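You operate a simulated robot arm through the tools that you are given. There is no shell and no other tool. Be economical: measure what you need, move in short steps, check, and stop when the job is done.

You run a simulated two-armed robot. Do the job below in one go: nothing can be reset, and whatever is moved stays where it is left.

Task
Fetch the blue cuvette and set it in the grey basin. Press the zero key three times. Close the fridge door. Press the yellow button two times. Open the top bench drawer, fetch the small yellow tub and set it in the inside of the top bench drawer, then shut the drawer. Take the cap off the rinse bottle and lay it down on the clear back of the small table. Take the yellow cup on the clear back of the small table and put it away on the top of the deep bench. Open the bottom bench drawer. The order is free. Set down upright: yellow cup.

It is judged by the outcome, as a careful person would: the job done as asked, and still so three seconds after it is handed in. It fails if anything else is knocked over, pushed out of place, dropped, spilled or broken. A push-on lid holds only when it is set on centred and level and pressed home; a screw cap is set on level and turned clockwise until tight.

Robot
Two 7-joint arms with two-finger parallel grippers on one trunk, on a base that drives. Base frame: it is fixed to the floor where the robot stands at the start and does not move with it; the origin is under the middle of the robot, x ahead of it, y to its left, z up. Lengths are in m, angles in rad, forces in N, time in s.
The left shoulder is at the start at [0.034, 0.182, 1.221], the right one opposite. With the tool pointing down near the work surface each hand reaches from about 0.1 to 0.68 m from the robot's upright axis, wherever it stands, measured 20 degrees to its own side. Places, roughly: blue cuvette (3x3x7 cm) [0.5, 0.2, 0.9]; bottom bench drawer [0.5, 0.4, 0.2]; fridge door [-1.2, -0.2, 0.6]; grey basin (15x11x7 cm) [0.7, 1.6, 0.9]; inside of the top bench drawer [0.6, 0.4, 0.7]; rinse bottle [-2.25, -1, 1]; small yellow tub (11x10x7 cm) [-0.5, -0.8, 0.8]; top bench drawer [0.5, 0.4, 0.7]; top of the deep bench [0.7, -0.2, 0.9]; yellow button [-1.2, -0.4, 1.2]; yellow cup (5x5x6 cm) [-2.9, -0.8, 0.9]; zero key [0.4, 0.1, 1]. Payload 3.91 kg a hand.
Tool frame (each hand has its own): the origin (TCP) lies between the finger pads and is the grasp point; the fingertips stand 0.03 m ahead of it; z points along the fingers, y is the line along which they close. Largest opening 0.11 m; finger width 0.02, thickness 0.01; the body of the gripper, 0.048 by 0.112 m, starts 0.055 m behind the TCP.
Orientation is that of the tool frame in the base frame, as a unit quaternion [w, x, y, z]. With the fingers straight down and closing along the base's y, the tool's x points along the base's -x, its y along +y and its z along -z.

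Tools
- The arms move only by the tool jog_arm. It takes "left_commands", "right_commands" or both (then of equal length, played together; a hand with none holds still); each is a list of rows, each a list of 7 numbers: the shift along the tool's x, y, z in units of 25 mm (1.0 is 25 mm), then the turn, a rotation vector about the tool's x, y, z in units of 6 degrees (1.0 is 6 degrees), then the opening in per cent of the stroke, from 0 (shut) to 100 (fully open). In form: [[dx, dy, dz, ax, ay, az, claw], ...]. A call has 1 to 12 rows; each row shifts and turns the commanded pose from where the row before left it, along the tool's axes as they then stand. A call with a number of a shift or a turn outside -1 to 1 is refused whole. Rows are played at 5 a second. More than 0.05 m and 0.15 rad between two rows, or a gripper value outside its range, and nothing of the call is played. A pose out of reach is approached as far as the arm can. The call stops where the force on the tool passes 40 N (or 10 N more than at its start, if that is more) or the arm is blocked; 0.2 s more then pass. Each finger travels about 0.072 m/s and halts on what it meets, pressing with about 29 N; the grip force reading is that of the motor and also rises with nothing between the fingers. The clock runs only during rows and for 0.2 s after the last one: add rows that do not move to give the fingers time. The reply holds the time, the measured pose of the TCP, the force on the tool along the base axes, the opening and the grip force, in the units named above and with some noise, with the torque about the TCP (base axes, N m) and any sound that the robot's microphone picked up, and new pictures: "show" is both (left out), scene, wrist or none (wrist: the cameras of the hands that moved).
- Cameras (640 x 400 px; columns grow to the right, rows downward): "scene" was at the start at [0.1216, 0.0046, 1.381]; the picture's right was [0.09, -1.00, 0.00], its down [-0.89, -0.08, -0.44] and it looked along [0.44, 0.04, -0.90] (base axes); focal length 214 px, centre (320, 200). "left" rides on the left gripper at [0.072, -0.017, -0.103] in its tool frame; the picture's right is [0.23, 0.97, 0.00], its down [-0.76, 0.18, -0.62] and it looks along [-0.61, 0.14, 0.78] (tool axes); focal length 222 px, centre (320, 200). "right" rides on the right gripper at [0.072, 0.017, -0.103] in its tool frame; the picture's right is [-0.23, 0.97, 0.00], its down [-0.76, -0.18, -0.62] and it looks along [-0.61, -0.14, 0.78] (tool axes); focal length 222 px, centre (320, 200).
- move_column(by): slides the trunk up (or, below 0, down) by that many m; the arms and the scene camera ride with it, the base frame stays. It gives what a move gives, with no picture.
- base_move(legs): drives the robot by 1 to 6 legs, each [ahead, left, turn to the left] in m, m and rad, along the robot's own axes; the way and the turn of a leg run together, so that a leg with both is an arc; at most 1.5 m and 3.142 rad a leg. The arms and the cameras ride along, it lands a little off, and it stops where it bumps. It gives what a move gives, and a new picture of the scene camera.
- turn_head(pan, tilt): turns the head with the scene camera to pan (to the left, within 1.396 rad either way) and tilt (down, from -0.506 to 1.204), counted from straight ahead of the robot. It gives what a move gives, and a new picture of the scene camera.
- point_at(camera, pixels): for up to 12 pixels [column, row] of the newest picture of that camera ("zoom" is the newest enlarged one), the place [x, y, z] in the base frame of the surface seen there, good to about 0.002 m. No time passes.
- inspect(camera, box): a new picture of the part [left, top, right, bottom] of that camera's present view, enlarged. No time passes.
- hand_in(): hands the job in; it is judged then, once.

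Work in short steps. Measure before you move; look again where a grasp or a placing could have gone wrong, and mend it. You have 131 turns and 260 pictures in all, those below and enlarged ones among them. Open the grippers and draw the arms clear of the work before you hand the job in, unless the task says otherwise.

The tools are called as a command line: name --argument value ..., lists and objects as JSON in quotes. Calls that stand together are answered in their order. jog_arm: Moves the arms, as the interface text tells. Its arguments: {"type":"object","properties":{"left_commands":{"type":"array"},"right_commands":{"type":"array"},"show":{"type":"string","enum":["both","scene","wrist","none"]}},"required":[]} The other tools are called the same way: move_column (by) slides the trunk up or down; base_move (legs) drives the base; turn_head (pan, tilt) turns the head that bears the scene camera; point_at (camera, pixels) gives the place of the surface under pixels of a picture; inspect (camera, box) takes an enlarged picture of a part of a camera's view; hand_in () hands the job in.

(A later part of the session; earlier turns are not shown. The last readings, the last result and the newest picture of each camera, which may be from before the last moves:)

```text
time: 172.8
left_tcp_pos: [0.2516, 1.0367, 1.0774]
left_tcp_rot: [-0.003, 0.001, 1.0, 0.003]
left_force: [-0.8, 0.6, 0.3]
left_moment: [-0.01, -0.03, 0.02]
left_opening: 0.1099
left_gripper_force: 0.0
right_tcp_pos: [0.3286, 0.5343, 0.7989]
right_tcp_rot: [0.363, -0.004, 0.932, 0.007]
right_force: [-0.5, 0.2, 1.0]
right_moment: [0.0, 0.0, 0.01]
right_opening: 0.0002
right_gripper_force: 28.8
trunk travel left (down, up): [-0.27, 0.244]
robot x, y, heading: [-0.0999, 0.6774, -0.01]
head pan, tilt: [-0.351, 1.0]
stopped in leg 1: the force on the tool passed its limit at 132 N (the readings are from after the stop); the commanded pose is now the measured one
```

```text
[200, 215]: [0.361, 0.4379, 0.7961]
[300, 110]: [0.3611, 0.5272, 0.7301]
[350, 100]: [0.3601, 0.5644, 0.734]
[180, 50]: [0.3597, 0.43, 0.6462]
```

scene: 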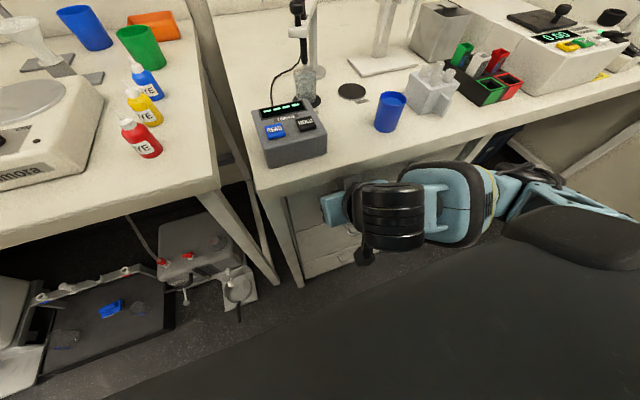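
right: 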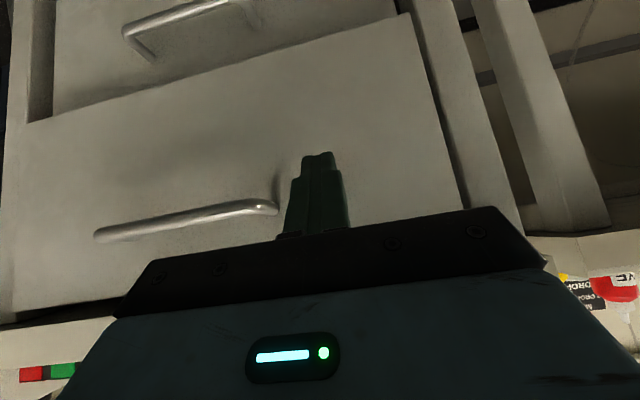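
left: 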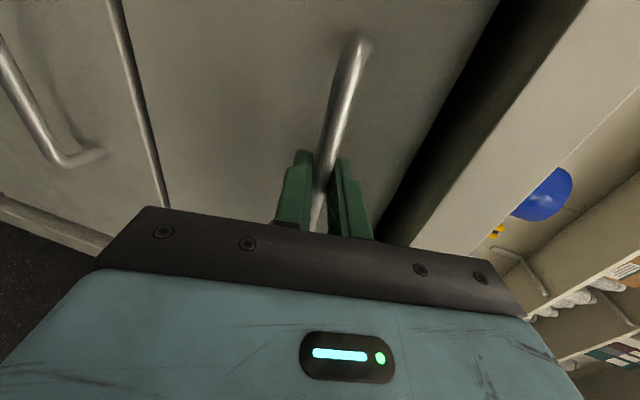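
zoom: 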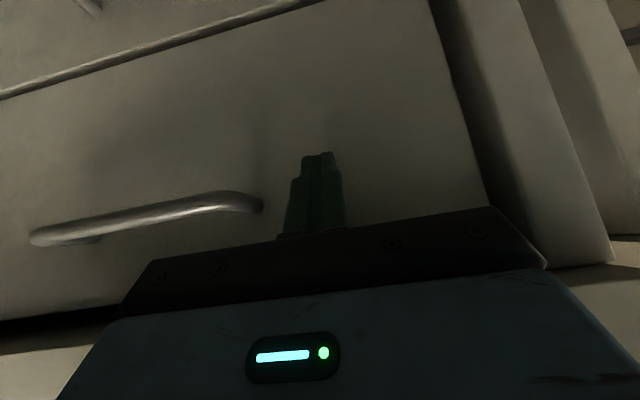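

Face at x 0.360: the drawer is shut. Next the bottom drawer: back off 0.40 m and lower the trunk fully.

base_move --legs '[[-0.4, -0.0, 0.008]]'

move_column --by -0.265

jog_arm --right_commands '[[0, 0, 0, 0, 0, -1, 20], [0, 0, 0, 0, 0, -1, 30], [0, 0, 0, 0, 0, -1, 45], [0, 0, 0, 0, 0, -1, 45], [0, 0, 0, 0, 0, -1, 45], [0, 0, 0, 0, 0, -1, 45], [0, 0, 0, 0, 0, -1, 45], [0, 0, 0, 0, 0, -1, 45], [0, 0, 0, 0, 0, -1, 45], [0, 0, 0, 0, 0, -1, 45], [0, 0, 0, 0, 0, -1, 45], [0, 0, 0, 0, 0, -1, 45]]' --show "both"

```text
time: 175.2
left_tcp_pos: [-0.1487, 1.0394, 1.0773]
left_tcp_rot: [-0.002, -0.004, 1.0, 0.004]
left_force: [0.0, -0.1, 0.5]
left_moment: [0.01, -0.02, 0.0]
left_opening: 0.1099
left_gripper_force: 0.0
right_tcp_pos: [-0.0696, 0.5381, 0.7987]
right_tcp_rot: [0.363, -0.007, 0.932, 0.008]
right_force: [-0.2, -0.4, 0.3]
right_moment: [0.0, 0.01, -0.04]
right_opening: 0.0
right_gripper_force: 29.1
trunk travel left (down, up): [-0.27, 0.244]
robot x, y, heading: [-0.5006, 0.6796, 0.002]
head pan, tilt: [-0.351, 1.0]
```

scene: 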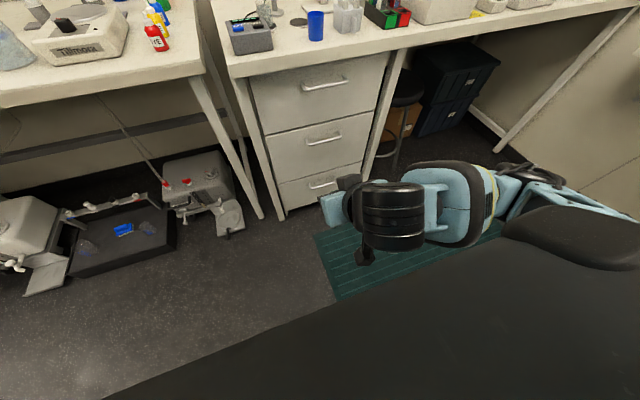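

```text
time: 177.9
left_tcp_pos: [-0.1495, 1.0406, 0.813]
left_tcp_rot: [-0.002, -0.004, 1.0, 0.004]
left_force: [0.2, 0.7, 0.4]
left_moment: [0.02, 0.01, 0.02]
left_opening: 0.11
left_gripper_force: 0.0
right_tcp_pos: [-0.0534, 0.539, 0.4642]
right_tcp_rot: [0.258, -0.006, 0.966, 0.008]
right_force: [0.3, -0.6, 0.2]
right_moment: [0.04, 0.0, 0.01]
right_opening: 0.0
right_gripper_force: 29.5
trunk travel left (down, up): [-0.005, 0.509]
robot x, y, heading: [-0.5039, 0.68, 0.004]
head pan, tilt: [-0.351, 1.0]
```

```text
time: 180.6
left_tcp_pos: [-0.1494, 1.0404, 0.8127]
left_tcp_rot: [-0.002, -0.004, 1.0, 0.003]
left_force: [-0.1, 0.6, 0.2]
left_moment: [0.0, 0.0, 0.01]
left_opening: 0.1101
left_gripper_force: 0.0
right_tcp_pos: [-0.0504, 0.5395, 0.4624]
right_tcp_rot: [0.214, -0.574, 0.777, -0.144]
right_force: [-0.1, 0.0, 0.3]
right_moment: [0.02, -0.01, 0.01]
right_opening: 0.0495
right_gripper_force: 0.1
right hand out of reach, approached as far as the arm can: row 1
trunk travel left (down, up): [-0.005, 0.509]
robot x, y, heading: [-0.5018, 0.6797, 0.002]
head pan, tilt: [-0.351, 1.0]
```

scene: 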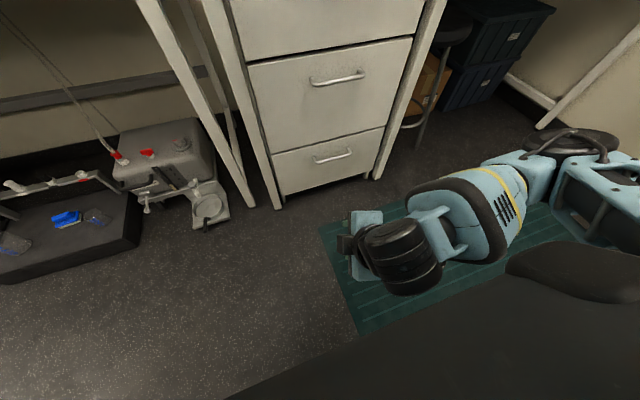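
right: 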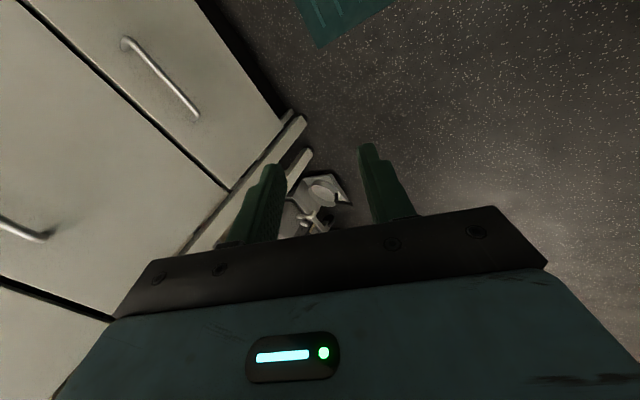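

Finish the roll, pitch a bit more forward, and shift right to y≈0.41.

jog_arm --right_commands '[[0, 0, 0, 0, 0, -1, 45], [0, 0, 0, 0, 0, -1, 45], [0, 0, 0, 0, 0, -1, 45], [0.9, 0, 0, 0, 0, 0, 45], [0.9, 0, 0, 0, 0, 0, 45], [0.9, 0, 0, 0, 0, 0, 45], [0.9, 0, 0, 0, 0, 0, 45], [0.9, 0, 0, 0, 0, 0, 45], [0.8, 0, 0, 1, 0, 0, 45], [0, 0, 0, 1, 0, 0, 45], [0, 0, 0, 0.5, 0, 0, 35]]' --show "wrist"

```text
time: 182.9
left_tcp_pos: [-0.1495, 1.0413, 0.8134]
left_tcp_rot: [-0.002, -0.004, 1.0, 0.003]
left_force: [0.5, -0.4, 0.7]
left_moment: [0.04, 0.0, -0.03]
left_opening: 0.1102
left_gripper_force: 0.1
right_tcp_pos: [-0.0235, 0.4117, 0.4444]
right_tcp_rot: [-0.224, 0.675, -0.67, 0.212]
right_force: [0.2, -0.1, 0.2]
right_moment: [-0.02, -0.01, 0.02]
right_opening: 0.0384
right_gripper_force: 0.0
right hand out of reach, approached as far as the arm can: row 4, 5, 6, 8, 9, 10, 11
trunk travel left (down, up): [-0.005, 0.509]
robot x, y, heading: [-0.5017, 0.6813, 0.001]
head pan, tilt: [-0.351, 1.0]
```

right: 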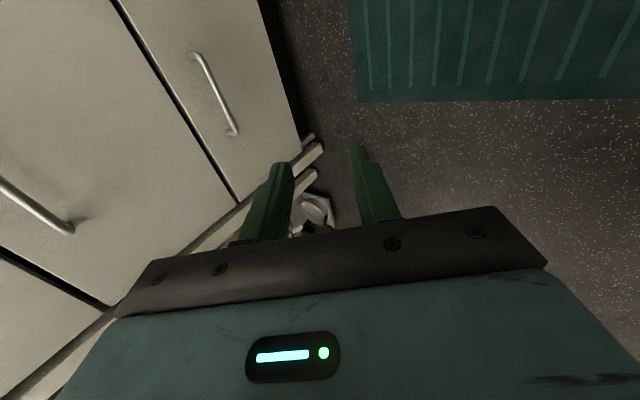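

Pitch is 36° from vertical — workable. Drive forward 0.22 m so that the tool axis points at the bottom handle.

base_move --legs '[[0.22, 0, 0]]'

jog_arm --right_commands '[[0.06, -0.08, 0.8, 0, 0, 0, 35], [0.06, -0.08, 0.8, 0, 0, 0, 35], [0.06, -0.08, 0.8, 0, 0, 0, 35], [0.06, -0.08, 0.8, 0, 0, 0, 35], [0, 0, 0.6, 0, 0, 0, 35], [0, 0, 0, 0, 0, 0, 35]]' --show "wrist"

```text
time: 184.6
left_tcp_pos: [0.0723, 1.0407, 0.8124]
left_tcp_rot: [-0.002, -0.005, 1.0, 0.002]
left_force: [-0.4, -0.3, 0.6]
left_moment: [0.0, -0.03, -0.01]
left_opening: 0.1099
left_gripper_force: 0.1
right_tcp_pos: [0.1976, 0.4129, 0.4448]
right_tcp_rot: [-0.224, 0.677, -0.669, 0.211]
right_force: [0.1, 0.1, 0.9]
right_moment: [-0.02, 0.0, 0.04]
right_opening: 0.0386
right_gripper_force: 0.1
trunk travel left (down, up): [-0.005, 0.509]
robot x, y, heading: [-0.2819, 0.6794, 0.003]
head pan, tilt: [-0.351, 1.0]
```

scene: 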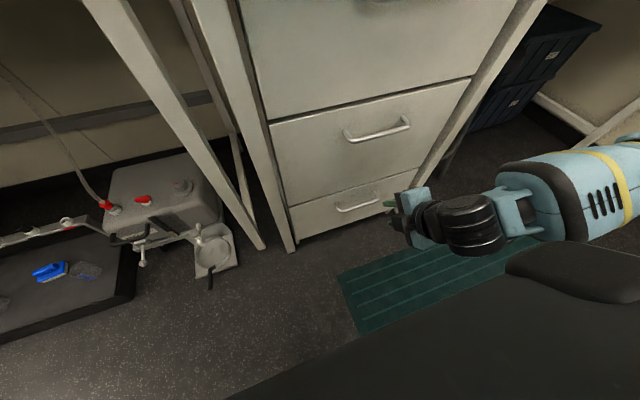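

```text
time: 186.0
left_tcp_pos: [0.0708, 1.0411, 0.8121]
left_tcp_rot: [-0.002, -0.004, 1.0, 0.003]
left_force: [0.1, -0.2, 0.2]
left_moment: [0.02, -0.02, -0.03]
left_opening: 0.1099
left_gripper_force: 0.0
right_tcp_pos: [0.2603, 0.4086, 0.3743]
right_tcp_rot: [-0.224, 0.677, -0.669, 0.212]
right_force: [0.8, 0.4, 1.2]
right_moment: [0.02, -0.01, 0.0]
right_opening: 0.0385
right_gripper_force: 0.0
trunk travel left (down, up): [-0.005, 0.509]
robot x, y, heading: [-0.2798, 0.6809, 0.004]
head pan, tilt: [-0.351, 1.0]
```

right: 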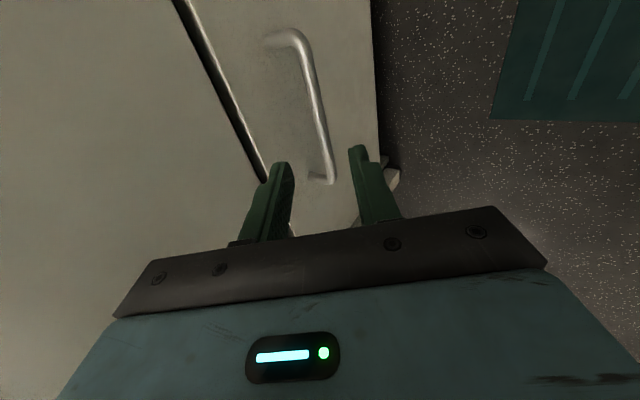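

Measure the bar in this view.

point_at --camera "right" --pixels '[[312, 85], [320, 120], [326, 160], [303, 50], [350, 120], [260, 110]]'

```text
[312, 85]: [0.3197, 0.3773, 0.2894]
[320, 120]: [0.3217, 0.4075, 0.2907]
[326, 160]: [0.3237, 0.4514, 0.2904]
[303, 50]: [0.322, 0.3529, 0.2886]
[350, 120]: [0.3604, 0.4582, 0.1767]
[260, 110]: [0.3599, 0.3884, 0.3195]
```

Aligned along the tool axis. Advance 94 mm and close on the bar.

jog_arm --right_commands '[[0.04, 0, 0.9, 0, 0, 0, 35], [0.04, 0, 0.9, 0, 0, 0, 35], [0.04, 0, 0.9, 0, 0, 0, 35], [0.04, 0, 0.9, 0, 0, 0, 35], [0, 0, 0.15, 0, 0, 0, 35], [0, 0, 0, 0, 0, 0, 0], [0, 0, 0, 0, 0, 0, 0], [0, 0, 0, 0, 0, 0, 0]]' --show "wrist"

```text
time: 187.2
left_tcp_pos: [0.0704, 1.0399, 0.8124]
left_tcp_rot: [-0.001, -0.004, 1.0, 0.003]
left_force: [1.0, 0.3, 1.0]
left_moment: [0.03, 0.0, 0.02]
left_opening: 0.1102
left_gripper_force: 0.0
right_tcp_pos: [0.3189, 0.3864, 0.3101]
right_tcp_rot: [-0.224, 0.677, -0.67, 0.209]
right_force: [-16.5, 0.6, 14.5]
right_moment: [-0.11, -0.46, -0.15]
right_opening: 0.0364
right_gripper_force: 0.0
right hand out of reach, approached as far as the arm can: row 1, 2, 3, 4
trunk travel left (down, up): [-0.005, 0.509]
robot x, y, heading: [-0.2818, 0.6739, -0.001]
head pan, tilt: [-0.351, 1.0]
stopped in row 5 (right hand): the force on the tool passed its limit at 48 N (the readings are from after the stop); the commanded pose is now the measured one
```

right: 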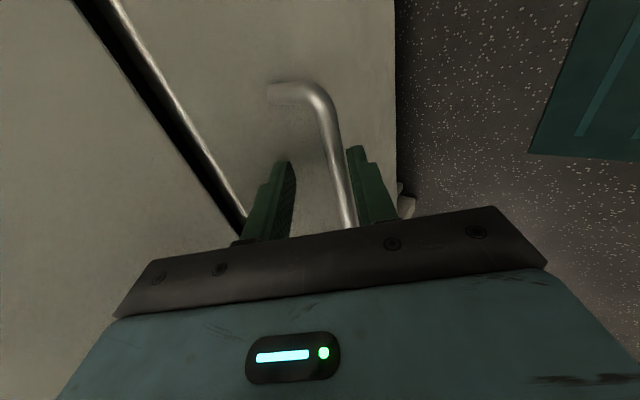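

The upper finger touches the face, but the bar is between the fingers. Shift 10 mm toward the lower-back side and close.

jog_arm --right_commands '[[0, 0.3, -0.1, 0, 0, 0, 33], [0, 0.1, 0, 0, 0, 0, 33], [0, 0, 0, 0, 0, 0, 0], [0, 0, 0, 0, 0, 0, 0], [0, 0, 0, 0, 0, 0, 0]]' --show "wrist"

```text
time: 188.4
left_tcp_pos: [0.0712, 1.0393, 0.8123]
left_tcp_rot: [-0.003, -0.003, 1.0, 0.003]
left_force: [-0.2, 0.2, -0.1]
left_moment: [0.03, -0.01, -0.01]
left_opening: 0.1099
left_gripper_force: 0.1
right_tcp_pos: [0.3123, 0.385, 0.3042]
right_tcp_rot: [-0.217, 0.678, -0.672, 0.203]
right_force: [-27.8, 5.6, -18.9]
right_moment: [-0.35, 0.68, -0.01]
right_opening: 0.0117
right_gripper_force: 45.2
right hand out of reach, approached as far as the arm can: row 1
trunk travel left (down, up): [-0.005, 0.509]
robot x, y, heading: [-0.2814, 0.6817, -0.001]
head pan, tilt: [-0.351, 1.0]
```

right: 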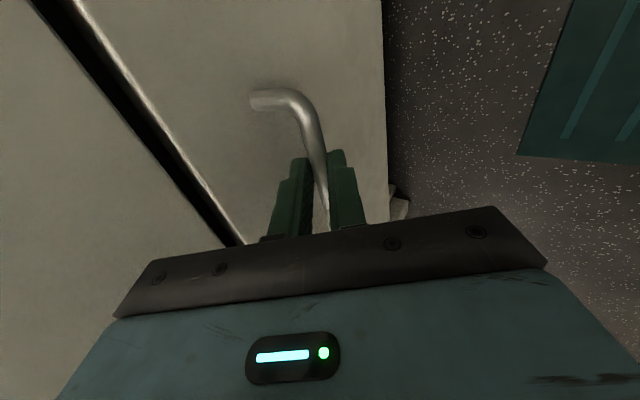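

Bar is gripped (12 mm). Pull the drawer by backing up 0.27 m.

base_move --legs '[[-0.27, 0, 0]]'

```text
time: 190.3
left_tcp_pos: [-0.1952, 1.04, 0.8121]
left_tcp_rot: [-0.004, -0.004, 1.0, 0.004]
left_force: [-0.3, -0.5, 0.6]
left_moment: [0.0, 0.02, -0.02]
left_opening: 0.1097
left_gripper_force: 0.1
right_tcp_pos: [0.0497, 0.3857, 0.3038]
right_tcp_rot: [-0.219, 0.678, -0.67, 0.207]
right_force: [1.9, -1.3, -37.2]
right_moment: [0.24, 0.44, 0.41]
right_opening: 0.0118
right_gripper_force: 44.8
trunk travel left (down, up): [-0.005, 0.509]
robot x, y, heading: [-0.5447, 0.6839, -0.002]
head pan, tilt: [-0.351, 1.0]
```

scene: 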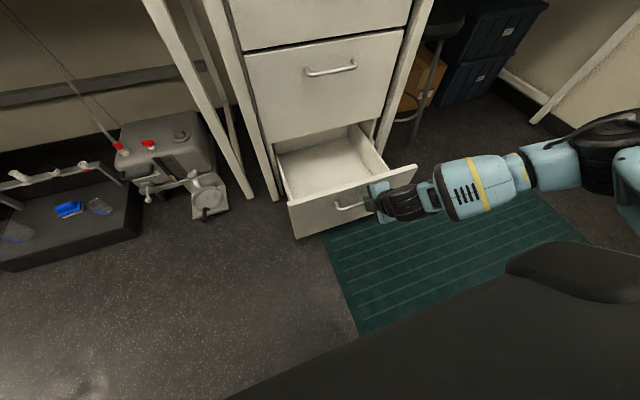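

Open 0.26 m with no end stop yet. Pull a further 0.08 m.

base_move --legs '[[-0.08, 0, 0]]'

jog_arm --right_commands '[[0, 0, 0, 0, 0, 0, 20], [0, 0, 0, 0, 0, 0, 40], [0, 0, 0, 0, 0, 0, 40], [0, 0, -1, 0, 0, 0, 40], [0, 0, -1, 0, 0, 0, 40], [0, 0, -1, 0, 0, 0, 40], [0, 0, -1, 0, 0, 0, 40], [0, 0, -1, 0, 0, 0, 40]]' --show "both"

```text
time: 191.4
left_tcp_pos: [-0.277, 1.0407, 0.814]
left_tcp_rot: [-0.003, -0.005, 1.0, 0.004]
left_force: [-1.0, 1.1, -0.9]
left_moment: [0.0, 0.02, -0.01]
left_opening: 0.1097
left_gripper_force: 0.1
right_tcp_pos: [-0.0331, 0.3859, 0.3048]
right_tcp_rot: [-0.218, 0.679, -0.671, 0.205]
right_force: [-1.6, -0.5, -0.6]
right_moment: [0.03, 0.08, -0.05]
right_opening: 0.0
right_gripper_force: 37.6
trunk travel left (down, up): [-0.005, 0.509]
robot x, y, heading: [-0.6302, 0.6811, 0.002]
head pan, tilt: [-0.351, 1.0]
```

scene: 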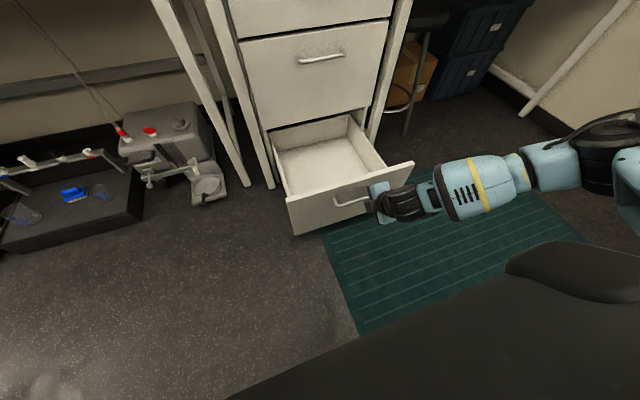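

```text
time: 193.2
left_tcp_pos: [-0.2781, 1.0407, 0.8118]
left_tcp_rot: [-0.002, -0.005, 1.0, 0.004]
left_force: [0.8, -1.0, 0.8]
left_moment: [0.01, -0.01, 0.0]
left_opening: 0.1103
left_gripper_force: 0.1
right_tcp_pos: [-0.1073, 0.3845, 0.4068]
right_tcp_rot: [-0.218, 0.679, -0.671, 0.205]
right_force: [0.5, -0.7, 0.0]
right_moment: [-0.02, -0.03, -0.02]
right_opening: 0.0442
right_gripper_force: 0.0
trunk travel left (down, up): [-0.005, 0.509]
robot x, y, heading: [-0.6263, 0.6805, 0.002]
head pan, tilt: [-0.351, 1.0]
```

scene: 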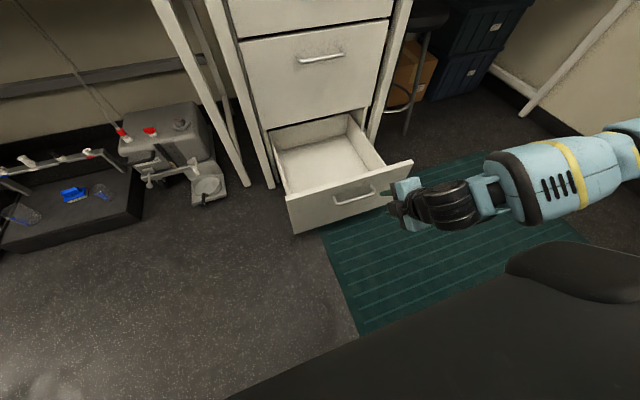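
right: 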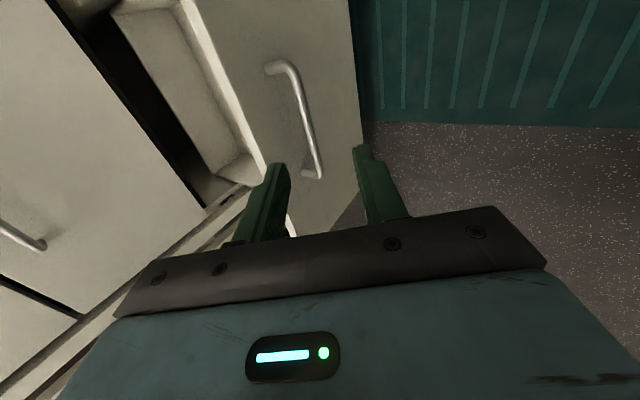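

The grip slid off near the end stop. Measure how far it is open.

point_at --camera "right" --pixels '[[303, 110], [340, 60], [20, 235]]'

move_column --by 0.47

```text
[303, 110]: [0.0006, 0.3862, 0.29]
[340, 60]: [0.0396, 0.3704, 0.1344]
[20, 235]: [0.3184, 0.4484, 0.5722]
```

```text
refused: 0.47 is not a number from -0.4 to 0.4
```

Bottom drawer is open 0.32 m (to its stop). Raise the trunk 0.4 m and turn the right hand back to pointing down.

move_column --by 0.4

jog_arm --right_commands '[[0, 0, 0, 0, 0, 1, 0], [0, 0, 0, 0, 0, 1, 0], [0, 0, 0, 0, 0, 1, 0], [0, 0, 0, 0, 0, 1, 0], [0, 0, 0, 0, 0, 1, 0], [0, 0, 0, 0, 0, 1, 0], [0, 0, 0, 0, 0, 1, 0], [0, 0, 0, 0, 0, 1, 0], [0, 0, 0, 0, 0, 1, 0], [0, 0, 0, 0, 0, 1, 0], [0, 0, 0, 0, 0, 1, 0], [0, 0, 0, 0, 0, 1, 0]]' --show "none"

jog_arm --right_commands '[[0, 0, 0, 0, 0, 1, 0], [0, 0, 0, 0, 0, 1, 0], [0, 0, 0, 0, 0, 1, 0], [0, 0, 0, 0, 1, 0, 0], [0, 0, 0, 0, 1, 0, 0], [0, 0, 0, 0, 1, 0, 0], [0, 0, 0, 0, 1, 0, 0], [0, 0, 0, 0, 1, 0, 0], [0, 0, 0, 0, 1, 0, 0]]' --show "none"

turn_head --pan -1.39 --tilt 0.5

```text
time: 197.0
left_tcp_pos: [-0.2775, 1.0409, 1.2122]
left_tcp_rot: [-0.004, -0.004, 1.0, 0.003]
left_force: [-0.6, 1.0, -0.2]
left_moment: [-0.02, 0.0, 0.01]
left_opening: 0.11
left_gripper_force: 0.1
right_tcp_pos: [-0.1044, 0.3825, 0.8069]
right_tcp_rot: [-0.218, 0.678, -0.671, 0.205]
right_force: [0.2, -0.1, 0.2]
right_moment: [-0.02, 0.02, -0.04]
right_opening: 0.0438
right_gripper_force: 0.0
trunk travel left (down, up): [-0.405, 0.109]
robot x, y, heading: [-0.6285, 0.6803, 0.001]
head pan, tilt: [-0.351, 1.0]
```

```text
time: 199.6
left_tcp_pos: [-0.2777, 1.0395, 1.212]
left_tcp_rot: [-0.003, -0.004, 1.0, 0.003]
left_force: [0.1, 0.1, -0.2]
left_moment: [-0.01, -0.03, 0.0]
left_opening: 0.11
left_gripper_force: 0.1
right_tcp_pos: [-0.1055, 0.3824, 0.8072]
right_tcp_rot: [0.298, -0.154, 0.941, -0.038]
right_force: [-0.3, 0.1, -0.2]
right_moment: [0.05, 0.02, -0.01]
right_opening: 0.0001
right_gripper_force: 29.1
trunk travel left (down, up): [-0.405, 0.109]
robot x, y, heading: [-0.63, 0.6826, 0.002]
head pan, tilt: [-0.351, 1.0]
```

```text
time: 201.6
left_tcp_pos: [-0.2776, 1.0404, 1.2121]
left_tcp_rot: [-0.002, -0.004, 1.0, 0.003]
left_force: [0.2, 0.4, -0.5]
left_moment: [0.02, 0.02, 0.0]
left_opening: 0.1101
left_gripper_force: 0.0
right_tcp_pos: [-0.1046, 0.3825, 0.8072]
right_tcp_rot: [-0.011, -0.009, 1.0, 0.007]
right_force: [0.1, 0.5, 0.6]
right_moment: [0.02, 0.01, -0.04]
right_opening: 0.0
right_gripper_force: 29.4
trunk travel left (down, up): [-0.405, 0.109]
robot x, y, heading: [-0.63, 0.6806, 0.003]
head pan, tilt: [-0.351, 1.0]
```

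```text
time: 202.9
left_tcp_pos: [-0.2767, 1.0409, 1.2119]
left_tcp_rot: [-0.003, -0.005, 1.0, 0.004]
left_force: [-0.3, 1.0, 1.1]
left_moment: [-0.01, -0.01, -0.01]
left_opening: 0.1099
left_gripper_force: 0.2
right_tcp_pos: [-0.1059, 0.3832, 0.8065]
right_tcp_rot: [-0.009, -0.007, 1.0, 0.008]
right_force: [0.6, -0.2, -0.1]
right_moment: [0.04, -0.02, 0.02]
right_opening: 0.0003
right_gripper_force: 29.2
trunk travel left (down, up): [-0.405, 0.109]
robot x, y, heading: [-0.6272, 0.6806, 0.003]
head pan, tilt: [-1.389, 0.499]
```

scene: 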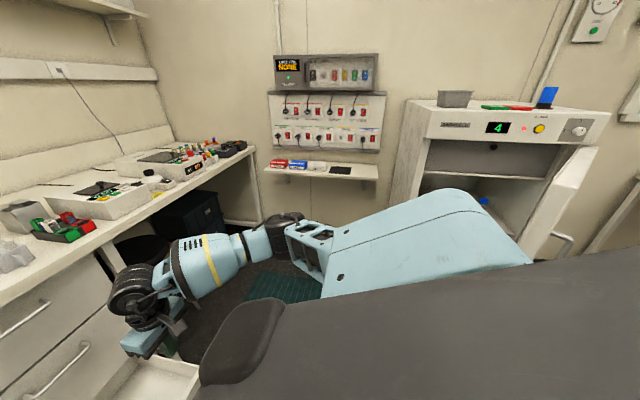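

Raise the right hand, back off 0.52 m and turn to face −y (toward the fridge).

jog_arm --right_commands '[[0.3, 0, -1, 0, 0, 0, 0], [0.3, 0, -1, 0, 0, 0, 0], [0.3, 0, -1, 0, 0, 0, 0], [0.3, 0, -1, 0, 0, 0, 0], [0.3, 0, -1, 0, 0, 0, 0], [0.3, 0, -1, 0, 0, 0, 0], [0.3, 0, -1, 0, 0, 0, 0], [0.3, 0, -1, 0, 0, 0, 0], [0.3, 0, -1, 0, 0, 0, 0], [0.3, 0, -1, 0, 0, 0, 0], [0.3, 0, -1, 0, 0, 0, 0], [0, 0, -1, 0, 0, 0, 0]]' --left_commands '[[0, 0, 0, 0, 0, 0, 0], [0, 0, 0, 0, 0, 0, 0], [0, 0, 0, 0, 0, 0, 0], [0, 0, 0, 0, 0, 0, 0], [0, 0, 0, 0, 0, 0, 0], [0, 0, 0, 0, 0, 0, 0], [0, 0, 0, 0, 0, 0, 0], [0, 0, 0, 0, 0, 0, 0], [0, 0, 0, 0, 0, 0, 0], [0, 0, 0, 0, 0, 0, 0], [0, 0, 0, 0, 0, 0, 0], [0, 0, 0, 0, 0, 0, 0]]' --show "none"

base_move --legs '[[-0.52, 0, 0], [0, 0, -1.574]]'

turn_head --pan 0.0 --tilt 0.6

```text
time: 205.5
left_tcp_pos: [-0.2776, 1.0408, 1.2127]
left_tcp_rot: [-0.003, -0.004, 1.0, 0.004]
left_force: [-0.3, -0.4, -0.7]
left_moment: [-0.02, 0.0, -0.01]
left_opening: 0.0
left_gripper_force: 29.0
right_tcp_pos: [-0.1823, 0.3782, 1.1096]
right_tcp_rot: [-0.01, -0.008, 1.0, 0.005]
right_force: [-0.2, 0.8, 0.3]
right_moment: [-0.03, 0.01, -0.01]
right_opening: 0.0
right_gripper_force: 29.3
trunk travel left (down, up): [-0.405, 0.109]
robot x, y, heading: [-0.6261, 0.6788, 0.002]
head pan, tilt: [-1.389, 0.499]
```

```text
time: 212.4
left_tcp_pos: [-0.7912, 0.3303, 1.2131]
left_tcp_rot: [0.001, 0.703, 0.712, 0.004]
left_force: [0.0, -0.1, 0.4]
left_moment: [0.03, 0.01, 0.01]
left_opening: 0.0002
left_gripper_force: 28.6
right_tcp_pos: [-1.454, 0.2324, 1.1093]
right_tcp_rot: [-0.002, 0.7, 0.714, 0.011]
right_force: [0.0, 0.6, -0.4]
right_moment: [0.01, 0.04, -0.02]
right_opening: 0.0
right_gripper_force: 28.7
trunk travel left (down, up): [-0.405, 0.109]
robot x, y, heading: [-1.1524, 0.6775, -1.567]
head pan, tilt: [-1.389, 0.499]
```

scene: 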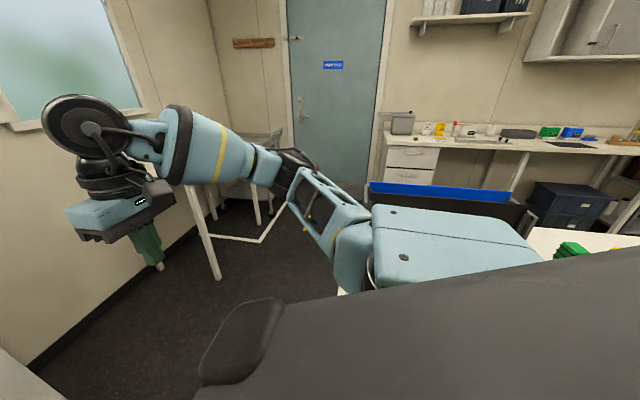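

```text
time: 213.9
left_tcp_pos: [-0.7912, 0.329, 1.2131]
left_tcp_rot: [0.0, 0.703, 0.712, 0.004]
left_force: [-0.8, 1.0, -0.3]
left_moment: [0.01, -0.01, -0.01]
left_opening: 0.0
left_gripper_force: 28.9
right_tcp_pos: [-1.453, 0.2331, 1.1094]
right_tcp_rot: [-0.002, 0.7, 0.714, 0.012]
right_force: [0.4, -0.8, -0.4]
right_moment: [-0.01, 0.01, 0.02]
right_opening: 0.0
right_gripper_force: 28.9
trunk travel left (down, up): [-0.405, 0.109]
robot x, y, heading: [-1.1527, 0.6793, -1.563]
head pan, tilt: [0.0, 0.6]
```

scene: 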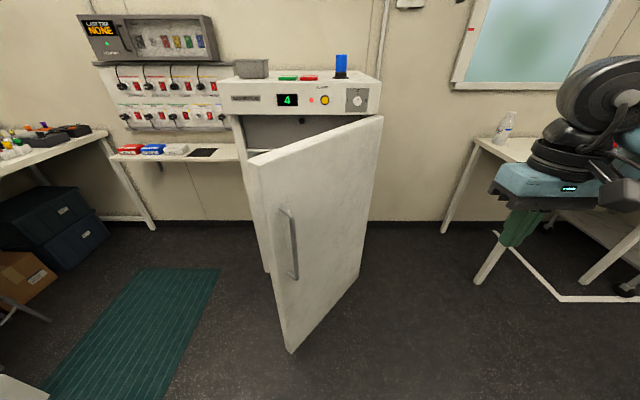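

Good view. Measure door corners, handle and button.

point_at --camera "scene" --pixels '[[252, 165], [378, 122], [262, 200], [265, 168], [290, 212], [325, 100], [310, 99], [320, 180], [255, 270], [345, 85], [380, 85]]'

inspect --camera "scene" --box '[210, 60, 410, 190]'

```text
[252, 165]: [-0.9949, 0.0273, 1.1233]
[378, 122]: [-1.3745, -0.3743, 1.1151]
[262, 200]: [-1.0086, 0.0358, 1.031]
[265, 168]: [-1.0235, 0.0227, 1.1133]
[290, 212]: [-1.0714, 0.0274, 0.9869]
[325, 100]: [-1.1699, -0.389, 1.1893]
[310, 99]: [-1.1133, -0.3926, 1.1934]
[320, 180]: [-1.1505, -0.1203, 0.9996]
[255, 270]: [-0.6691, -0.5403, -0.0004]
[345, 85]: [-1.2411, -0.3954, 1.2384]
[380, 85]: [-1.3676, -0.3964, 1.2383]
```

```text
3.08 times, centred on (310, 125) of scene
```

zoom: 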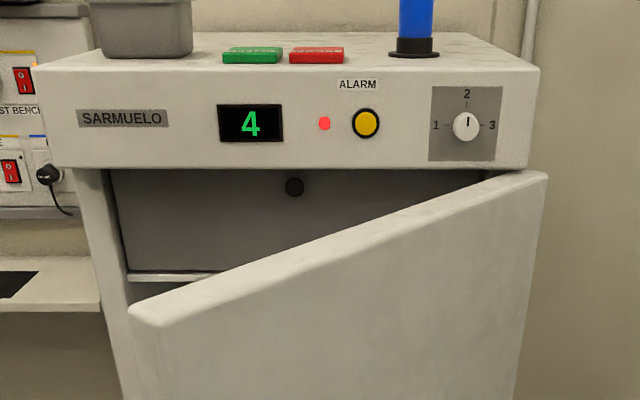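

Door free top corner is [-0.995, 0.027, 1.123]. Bring the closed left hand to the outer face near the free edge, fingers at z≈1.05, above the handle.

jog_arm --left_commands '[[-0.77, -0.97, 0, 0, 0, 0, 0], [-0.77, -0.97, 0, 0, 0, 0, 0], [-0.77, -0.97, 0, 0, 0, 0, 0], [-0.77, -0.97, 0, 0, 0, 0, 0], [-0.77, -0.97, 0, 0, 0, 0, 0], [-0.77, -0.97, 0.4, 0, 0, 0, 0], [-0.77, -0.97, 0.8, 0, 0, 0, 0], [-0.77, -0.97, 0.9, 0, 0, 0, 0], [-0.77, -0.97, 0.9, 0, 0, 0, 0], [-0.77, -0.97, 0.9, 0, 0, 0, 0], [-0.77, -0.97, 0.9, 0, 0, 0, 0], [-0.77, -0.97, 0.9, 0, 0, 0, 0]]' --show "scene"

```text
time: 216.5
left_tcp_pos: [-0.9758, 0.1714, 1.1594]
left_tcp_rot: [0.0, 0.702, 0.712, 0.004]
left_force: [0.6, 0.4, -0.5]
left_moment: [0.01, 0.02, -0.01]
left_opening: 0.0002
left_gripper_force: 28.2
left hand out of reach, approached as far as the arm can: row 8, 9, 10, 11, 12
right_tcp_pos: [-1.4525, 0.2318, 1.1085]
right_tcp_rot: [-0.002, 0.699, 0.715, 0.012]
right_force: [0.0, -0.5, -0.5]
right_moment: [-0.03, 0.0, -0.02]
right_opening: 0.0
right_gripper_force: 28.9
trunk travel left (down, up): [-0.405, 0.109]
robot x, y, heading: [-1.151, 0.6794, -1.561]
head pan, tilt: [0.0, 0.6]
```

scene: 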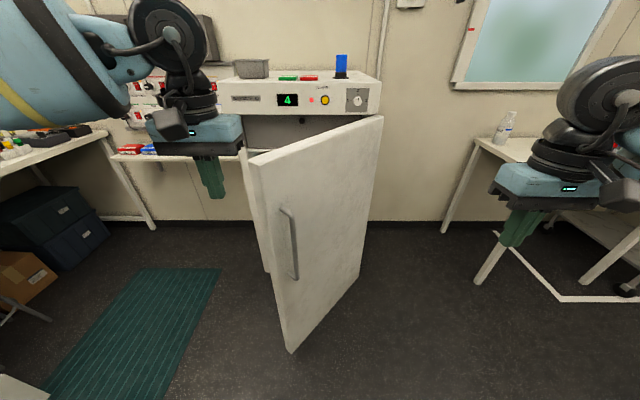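

Shift the base 0.1 m right, and lower the hand to z 1.07.

base_move --legs '[[0, -0.1, 0]]'

jog_arm --left_commands '[[0, 0, 0.9, 0, 0, 0, 0], [0, 0, 0.9, 0, 0, 0, 0], [0, 0, 0.9, 0, 0, 0, 0], [0, 0, 0.9, 0, 0, 0, 0], [0, 0, 0, 0, 0, 0, 0]]' --show "scene"

```text
time: 217.9
left_tcp_pos: [-1.0233, 0.1752, 1.1586]
left_tcp_rot: [0.0, 0.703, 0.711, 0.004]
left_force: [0.0, -0.3, -0.3]
left_moment: [-0.02, 0.0, -0.01]
left_opening: 0.0001
left_gripper_force: 28.8
right_tcp_pos: [-1.5006, 0.2371, 1.1086]
right_tcp_rot: [-0.003, 0.701, 0.713, 0.01]
right_force: [0.3, -0.6, -0.3]
right_moment: [-0.04, 0.01, 0.01]
right_opening: 0.0
right_gripper_force: 29.2
trunk travel left (down, up): [-0.405, 0.109]
robot x, y, heading: [-1.2004, 0.6859, -1.568]
head pan, tilt: [0.0, 0.6]
stopped in leg 1: the robot was blocked; the commanded pose is now the measured one
```

scene: 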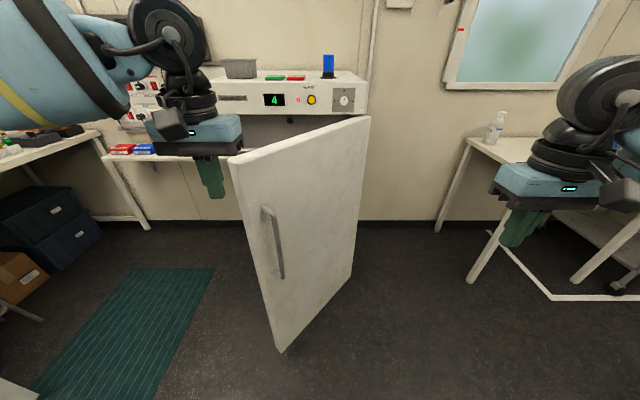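

```text
time: 219.1
left_tcp_pos: [-1.0229, 0.1766, 1.0688]
left_tcp_rot: [0.001, 0.704, 0.71, 0.005]
left_force: [-0.4, -0.2, 0.4]
left_moment: [0.01, -0.04, 0.0]
left_opening: 0.0
left_gripper_force: 29.1
right_tcp_pos: [-1.5003, 0.2375, 1.1094]
right_tcp_rot: [-0.001, 0.701, 0.713, 0.011]
right_force: [0.0, 0.0, 0.2]
right_moment: [-0.01, -0.01, 0.0]
right_opening: 0.0001
right_gripper_force: 29.0
trunk travel left (down, up): [-0.405, 0.109]
robot x, y, heading: [-1.1938, 0.6887, -1.562]
head pan, tilt: [0.0, 0.6]
```

scene: 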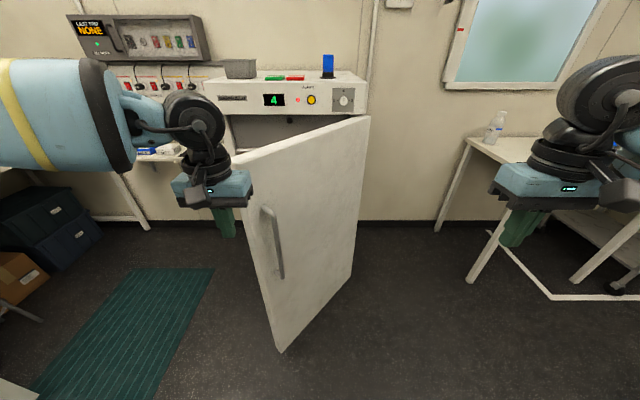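

Blocked at x≈−1.2 by something on my right; stop there. Shift the hand 35 mm toward −x, then drive forward-left to swing the door shut.

jog_arm --left_commands '[[0, -0.7, 0, 0, 0, 0, 0], [-0.3, -0.7, 0, 0, 0, 0, 0], [-0.3, 0, 0, 0, 0, 0, 0]]' --show "none"

base_move --legs '[[0.25, 0.06, 0]]'

```text
time: 219.9
left_tcp_pos: [-1.0391, 0.162, 1.07]
left_tcp_rot: [0.0, 0.702, 0.712, 0.003]
left_force: [-0.2, -0.3, -0.4]
left_moment: [0.05, -0.01, -0.01]
left_opening: 0.0
left_gripper_force: 28.5
left hand out of reach, approached as far as the arm can: row 2, 3
right_tcp_pos: [-1.5013, 0.2367, 1.1094]
right_tcp_rot: [-0.002, 0.701, 0.713, 0.012]
right_force: [0.0, 0.9, -0.6]
right_moment: [0.02, -0.01, -0.07]
right_opening: 0.0
right_gripper_force: 29.2
trunk travel left (down, up): [-0.405, 0.109]
robot x, y, heading: [-1.1997, 0.6854, -1.571]
head pan, tilt: [0.0, 0.6]
```

```text
time: 221.2
left_tcp_pos: [-1.0023, 0.061, 1.0728]
left_tcp_rot: [-0.005, 0.699, 0.715, 0.017]
left_force: [8.7, 6.4, 19.1]
left_moment: [-1.24, 0.82, 0.34]
left_opening: 0.0003
left_gripper_force: 29.0
right_tcp_pos: [-1.469, 0.1264, 1.1094]
right_tcp_rot: [-0.004, 0.7, 0.714, 0.01]
right_force: [1.2, -0.8, -0.5]
right_moment: [0.02, 0.06, -0.01]
right_opening: 0.0
right_gripper_force: 28.9
trunk travel left (down, up): [-0.405, 0.109]
robot x, y, heading: [-1.1716, 0.5767, -1.564]
head pan, tilt: [0.0, 0.6]
stopped in leg 1: the force on the tool passed its limit at 168 N (the readings are from after the stop); the commanded pose is now the measured one
```

scene: 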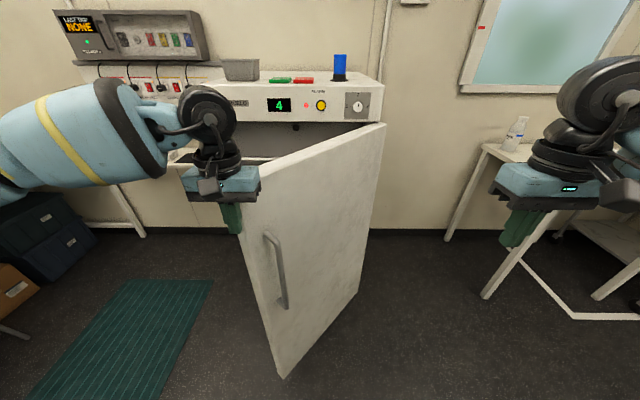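

Impact limit tripped against the door edge. I pull the hand back, drive closer, and then push with the arm slowly.

jog_arm --left_commands '[[0.6, -0.5, 0, 0, 0, 0, 0], [1, -0.5, 0, 0, 0, 0, 0], [1, -0.4, 0, 0, 0, 0, 0], [1, 0, 0, 0, 0, 0, 0], [1, 0, 0, 0, 0, 0, 0], [1, 0, 0, 0, 0, 0, 0], [1, 0, 0, 0, 0, 0, 0], [1, 0, 0, 0, 0, 0, 0], [1, 0, 0, 0, 0, 0, 0]]' --show "none"

base_move --legs '[[0.2, 0.0, 0]]'

```text
time: 223.2
left_tcp_pos: [-1.0463, 0.2795, 1.0784]
left_tcp_rot: [-0.006, 0.701, 0.713, 0.022]
left_force: [0.0, -0.4, -0.4]
left_moment: [0.01, 0.04, -0.01]
left_opening: 0.0001
left_gripper_force: 29.6
right_tcp_pos: [-1.475, 0.1288, 1.1092]
right_tcp_rot: [-0.002, 0.701, 0.714, 0.011]
right_force: [-0.1, 0.0, 1.0]
right_moment: [-0.02, -0.03, -0.02]
right_opening: 0.0
right_gripper_force: 28.9
trunk travel left (down, up): [-0.405, 0.109]
robot x, y, heading: [-1.1766, 0.574, -1.563]
head pan, tilt: [0.0, 0.6]
```

```text
time: 224.8
left_tcp_pos: [-1.0429, 0.0884, 1.0782]
left_tcp_rot: [-0.007, 0.702, 0.712, 0.027]
left_force: [0.7, -0.2, -0.6]
left_moment: [0.03, 0.02, 0.0]
left_opening: 0.0001
left_gripper_force: 29.5
right_tcp_pos: [-1.4735, -0.0659, 1.1074]
right_tcp_rot: [-0.004, 0.701, 0.713, 0.011]
right_force: [0.1, 0.9, 0.1]
right_moment: [-0.01, -0.01, 0.02]
right_opening: 0.0
right_gripper_force: 29.1
trunk travel left (down, up): [-0.405, 0.109]
robot x, y, heading: [-1.1738, 0.3843, -1.564]
head pan, tilt: [0.0, 0.6]
stopped in leg 1: the force on the tool passed its limit at 54 N (the readings are from after the stop); the commanded pose is now the measured one
```

scene: 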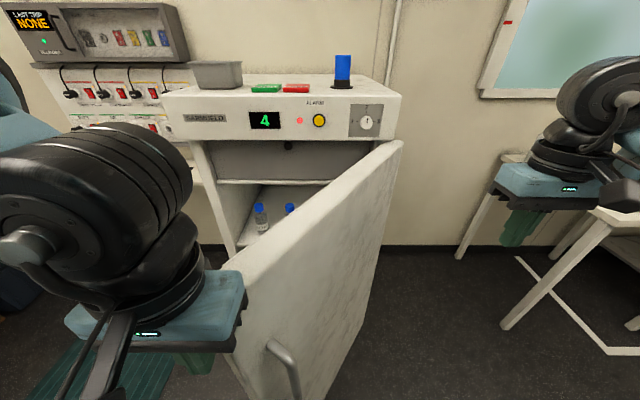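

Contact again. Push slowly with the arm along the door's closing direction.

jog_arm --left_commands '[[-0.3, 0.3, 0, 0, 0, 0, 0], [-0.4, 0.4, 0, 0, 0, 0, 0], [-0.5, 0.5, 0, 0, 0, 0, 0], [-0.5, 0.5, 0, 0, 0, 0, 0], [-0.5, 0.5, 0, 0, 0, 0, 0], [-0.5, 0.5, 0, 0, 0, 0, 0], [-0.5, 0.5, 0, 0, 0, 0, 0], [-0.5, 0.5, 0, 0, 0, 0, 0]]' --show "scene"

```text
time: 225.8
left_tcp_pos: [-0.9971, 0.0558, 1.078]
left_tcp_rot: [-0.005, 0.703, 0.711, 0.029]
left_force: [15.9, 21.3, 14.8]
left_moment: [-1.44, 1.6, -0.03]
left_opening: 0.0
left_gripper_force: 28.6
right_tcp_pos: [-1.4708, -0.062, 1.1107]
right_tcp_rot: [-0.002, 0.7, 0.714, 0.01]
right_force: [1.2, 0.4, -1.1]
right_moment: [-0.01, -0.03, 0.0]
right_opening: 0.0002
right_gripper_force: 29.4
trunk travel left (down, up): [-0.405, 0.109]
robot x, y, heading: [-1.1743, 0.3853, -1.562]
head pan, tilt: [0.0, 0.6]
stopped in row 5 (left hand): the force on the tool passed its limit at 43 N (the readings are from after the stop); the commanded pose is now the measured one
```

scene: 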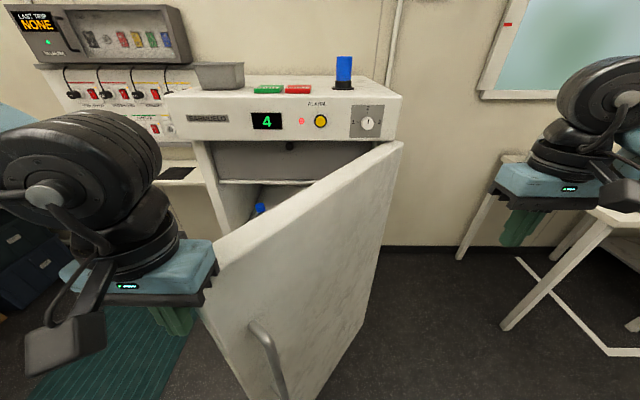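

The gripper body rides on the door's top corner. Move off, further inward along the door (−x), lower to z≈1.0, then push.

jog_arm --left_commands '[[1, -0.5, 0, 0, 0, 0, 0], [1, -0.9, 0, 0, 0, 0, 0], [0.5, -0.9, 0, 0, 0, 0, 0], [0, -0.9, 0, 0, 0, 0, 0], [0, -0.8, 0, 0, 0, 0, 0], [0, -0.8, 0, 0, 0, 0, 0], [0, 0, 1, 0, 0, 0, 0], [0, 0, 1, 0, 0, 0, 0], [0, 0, 1, 0, 0, 0, 0], [0, 0, 0, 0, 0, 0, 0]]' --show "none"

jog_arm --left_commands '[[-0.5, 0.5, 0, 0, 0, 0, 0], [-0.5, 0.5, 0, 0, 0, 0, 0], [-0.5, 0.5, 0, 0, 0, 0, 0], [-0.5, 0.5, 0, 0, 0, 0, 0], [-0.5, 0.5, 0, 0, 0, 0, 0], [-0.5, 0.5, 0, 0, 0, 0, 0], [-0.5, 0.5, 0, 0, 0, 0, 0], [-0.5, 0.5, 0, 0, 0, 0, 0], [-0.5, 0.5, 0, 0, 0, 0, 0], [-0.5, 0.5, 0, 0, 0, 0, 0]]' --show "scene"

```text
time: 226.6
left_tcp_pos: [-1.0423, 0.0991, 1.0781]
left_tcp_rot: [0.0, 0.703, 0.711, 0.027]
left_force: [-1.0, -2.4, 3.5]
left_moment: [-0.27, 0.07, 0.23]
left_opening: 0.0002
left_gripper_force: 29.6
right_tcp_pos: [-1.4738, -0.0657, 1.109]
right_tcp_rot: [-0.002, 0.7, 0.714, 0.01]
right_force: [0.7, -0.3, -0.1]
right_moment: [-0.01, -0.03, 0.02]
right_opening: 0.0
right_gripper_force: 29.2
trunk travel left (down, up): [-0.405, 0.109]
robot x, y, heading: [-1.175, 0.3832, -1.564]
head pan, tilt: [0.0, 0.6]
stopped in row 3 (left hand): the force on the tool passed its limit at 112 N (the readings are from after the stop); the commanded pose is now the measured one
```

```text
time: 228.8
left_tcp_pos: [-0.9121, -0.0212, 1.0792]
left_tcp_rot: [0.0, 0.701, 0.713, 0.027]
left_force: [22.6, 19.8, 19.5]
left_moment: [-1.47, 2.07, -0.02]
left_opening: 0.0001
left_gripper_force: 29.1
right_tcp_pos: [-1.4719, -0.0613, 1.1101]
right_tcp_rot: [-0.002, 0.7, 0.714, 0.01]
right_force: [-1.4, -0.4, 0.2]
right_moment: [-0.01, 0.01, 0.03]
right_opening: 0.0001
right_gripper_force: 29.0
trunk travel left (down, up): [-0.405, 0.109]
robot x, y, heading: [-1.1761, 0.3829, -1.566]
head pan, tilt: [0.0, 0.6]
```

scene: 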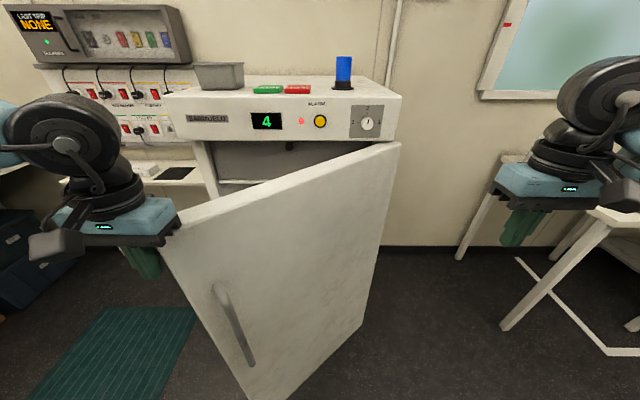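

The door is swinging shut now. Continue pushing, with more −y.

jog_arm --left_commands '[[-0.6, 0.3, 0, 0, 0, 0, 0], [-0.6, 0.3, 0, 0, 0, 0, 0], [-0.6, 0.3, 0, 0, 0, 0, 0], [-0.6, 0.2, 0, 0, 0, 0, 0], [-0.6, 0.2, 0, 0, 0, 0, 0], [-0.6, 0.1, 0, 0, 0, 0, 0], [-0.6, 0, 0, 0, 0, 0, 0], [-0.6, 0, 0, 0, 0, 0, 0], [-0.6, 0, 0, 0, 0, 0, 0]]' --show "scene"

```text
time: 229.2
left_tcp_pos: [-0.9031, -0.0322, 1.0774]
left_tcp_rot: [0.0, 0.702, 0.711, 0.028]
left_force: [21.8, 18.9, 17.5]
left_moment: [-1.32, 1.96, -0.21]
left_opening: 0.0
left_gripper_force: 29.0
right_tcp_pos: [-1.4686, -0.0631, 1.1109]
right_tcp_rot: [-0.003, 0.699, 0.715, 0.011]
right_force: [1.6, 0.6, 0.4]
right_moment: [-0.01, -0.04, 0.03]
right_opening: 0.0004
right_gripper_force: 28.6
trunk travel left (down, up): [-0.405, 0.109]
robot x, y, heading: [-1.1712, 0.3847, -1.561]
head pan, tilt: [0.0, 0.6]
stopped in row 1 (left hand): the force on the tool passed its limit at 48 N (the readings are from after the stop); the commanded pose is now the measured one
```

scene: 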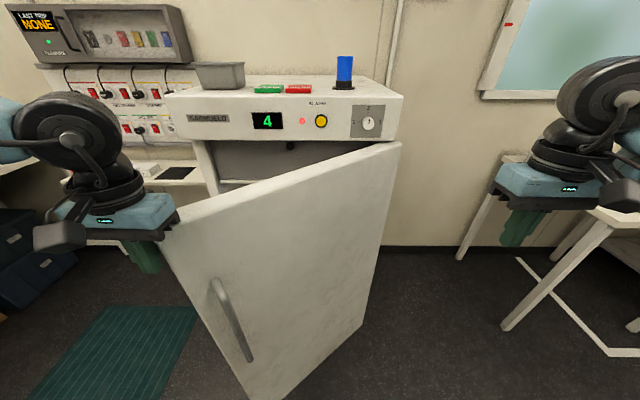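

Measure the door's top edge to reposition on its face.

point_at --camera "scene" --pixels '[[185, 228], [250, 205], [300, 185], [395, 147], [225, 300], [300, 260]]'

```text
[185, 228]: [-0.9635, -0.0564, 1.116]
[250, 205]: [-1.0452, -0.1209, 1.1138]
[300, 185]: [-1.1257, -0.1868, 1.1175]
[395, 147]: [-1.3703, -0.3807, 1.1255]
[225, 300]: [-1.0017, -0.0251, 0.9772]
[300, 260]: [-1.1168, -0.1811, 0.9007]
```

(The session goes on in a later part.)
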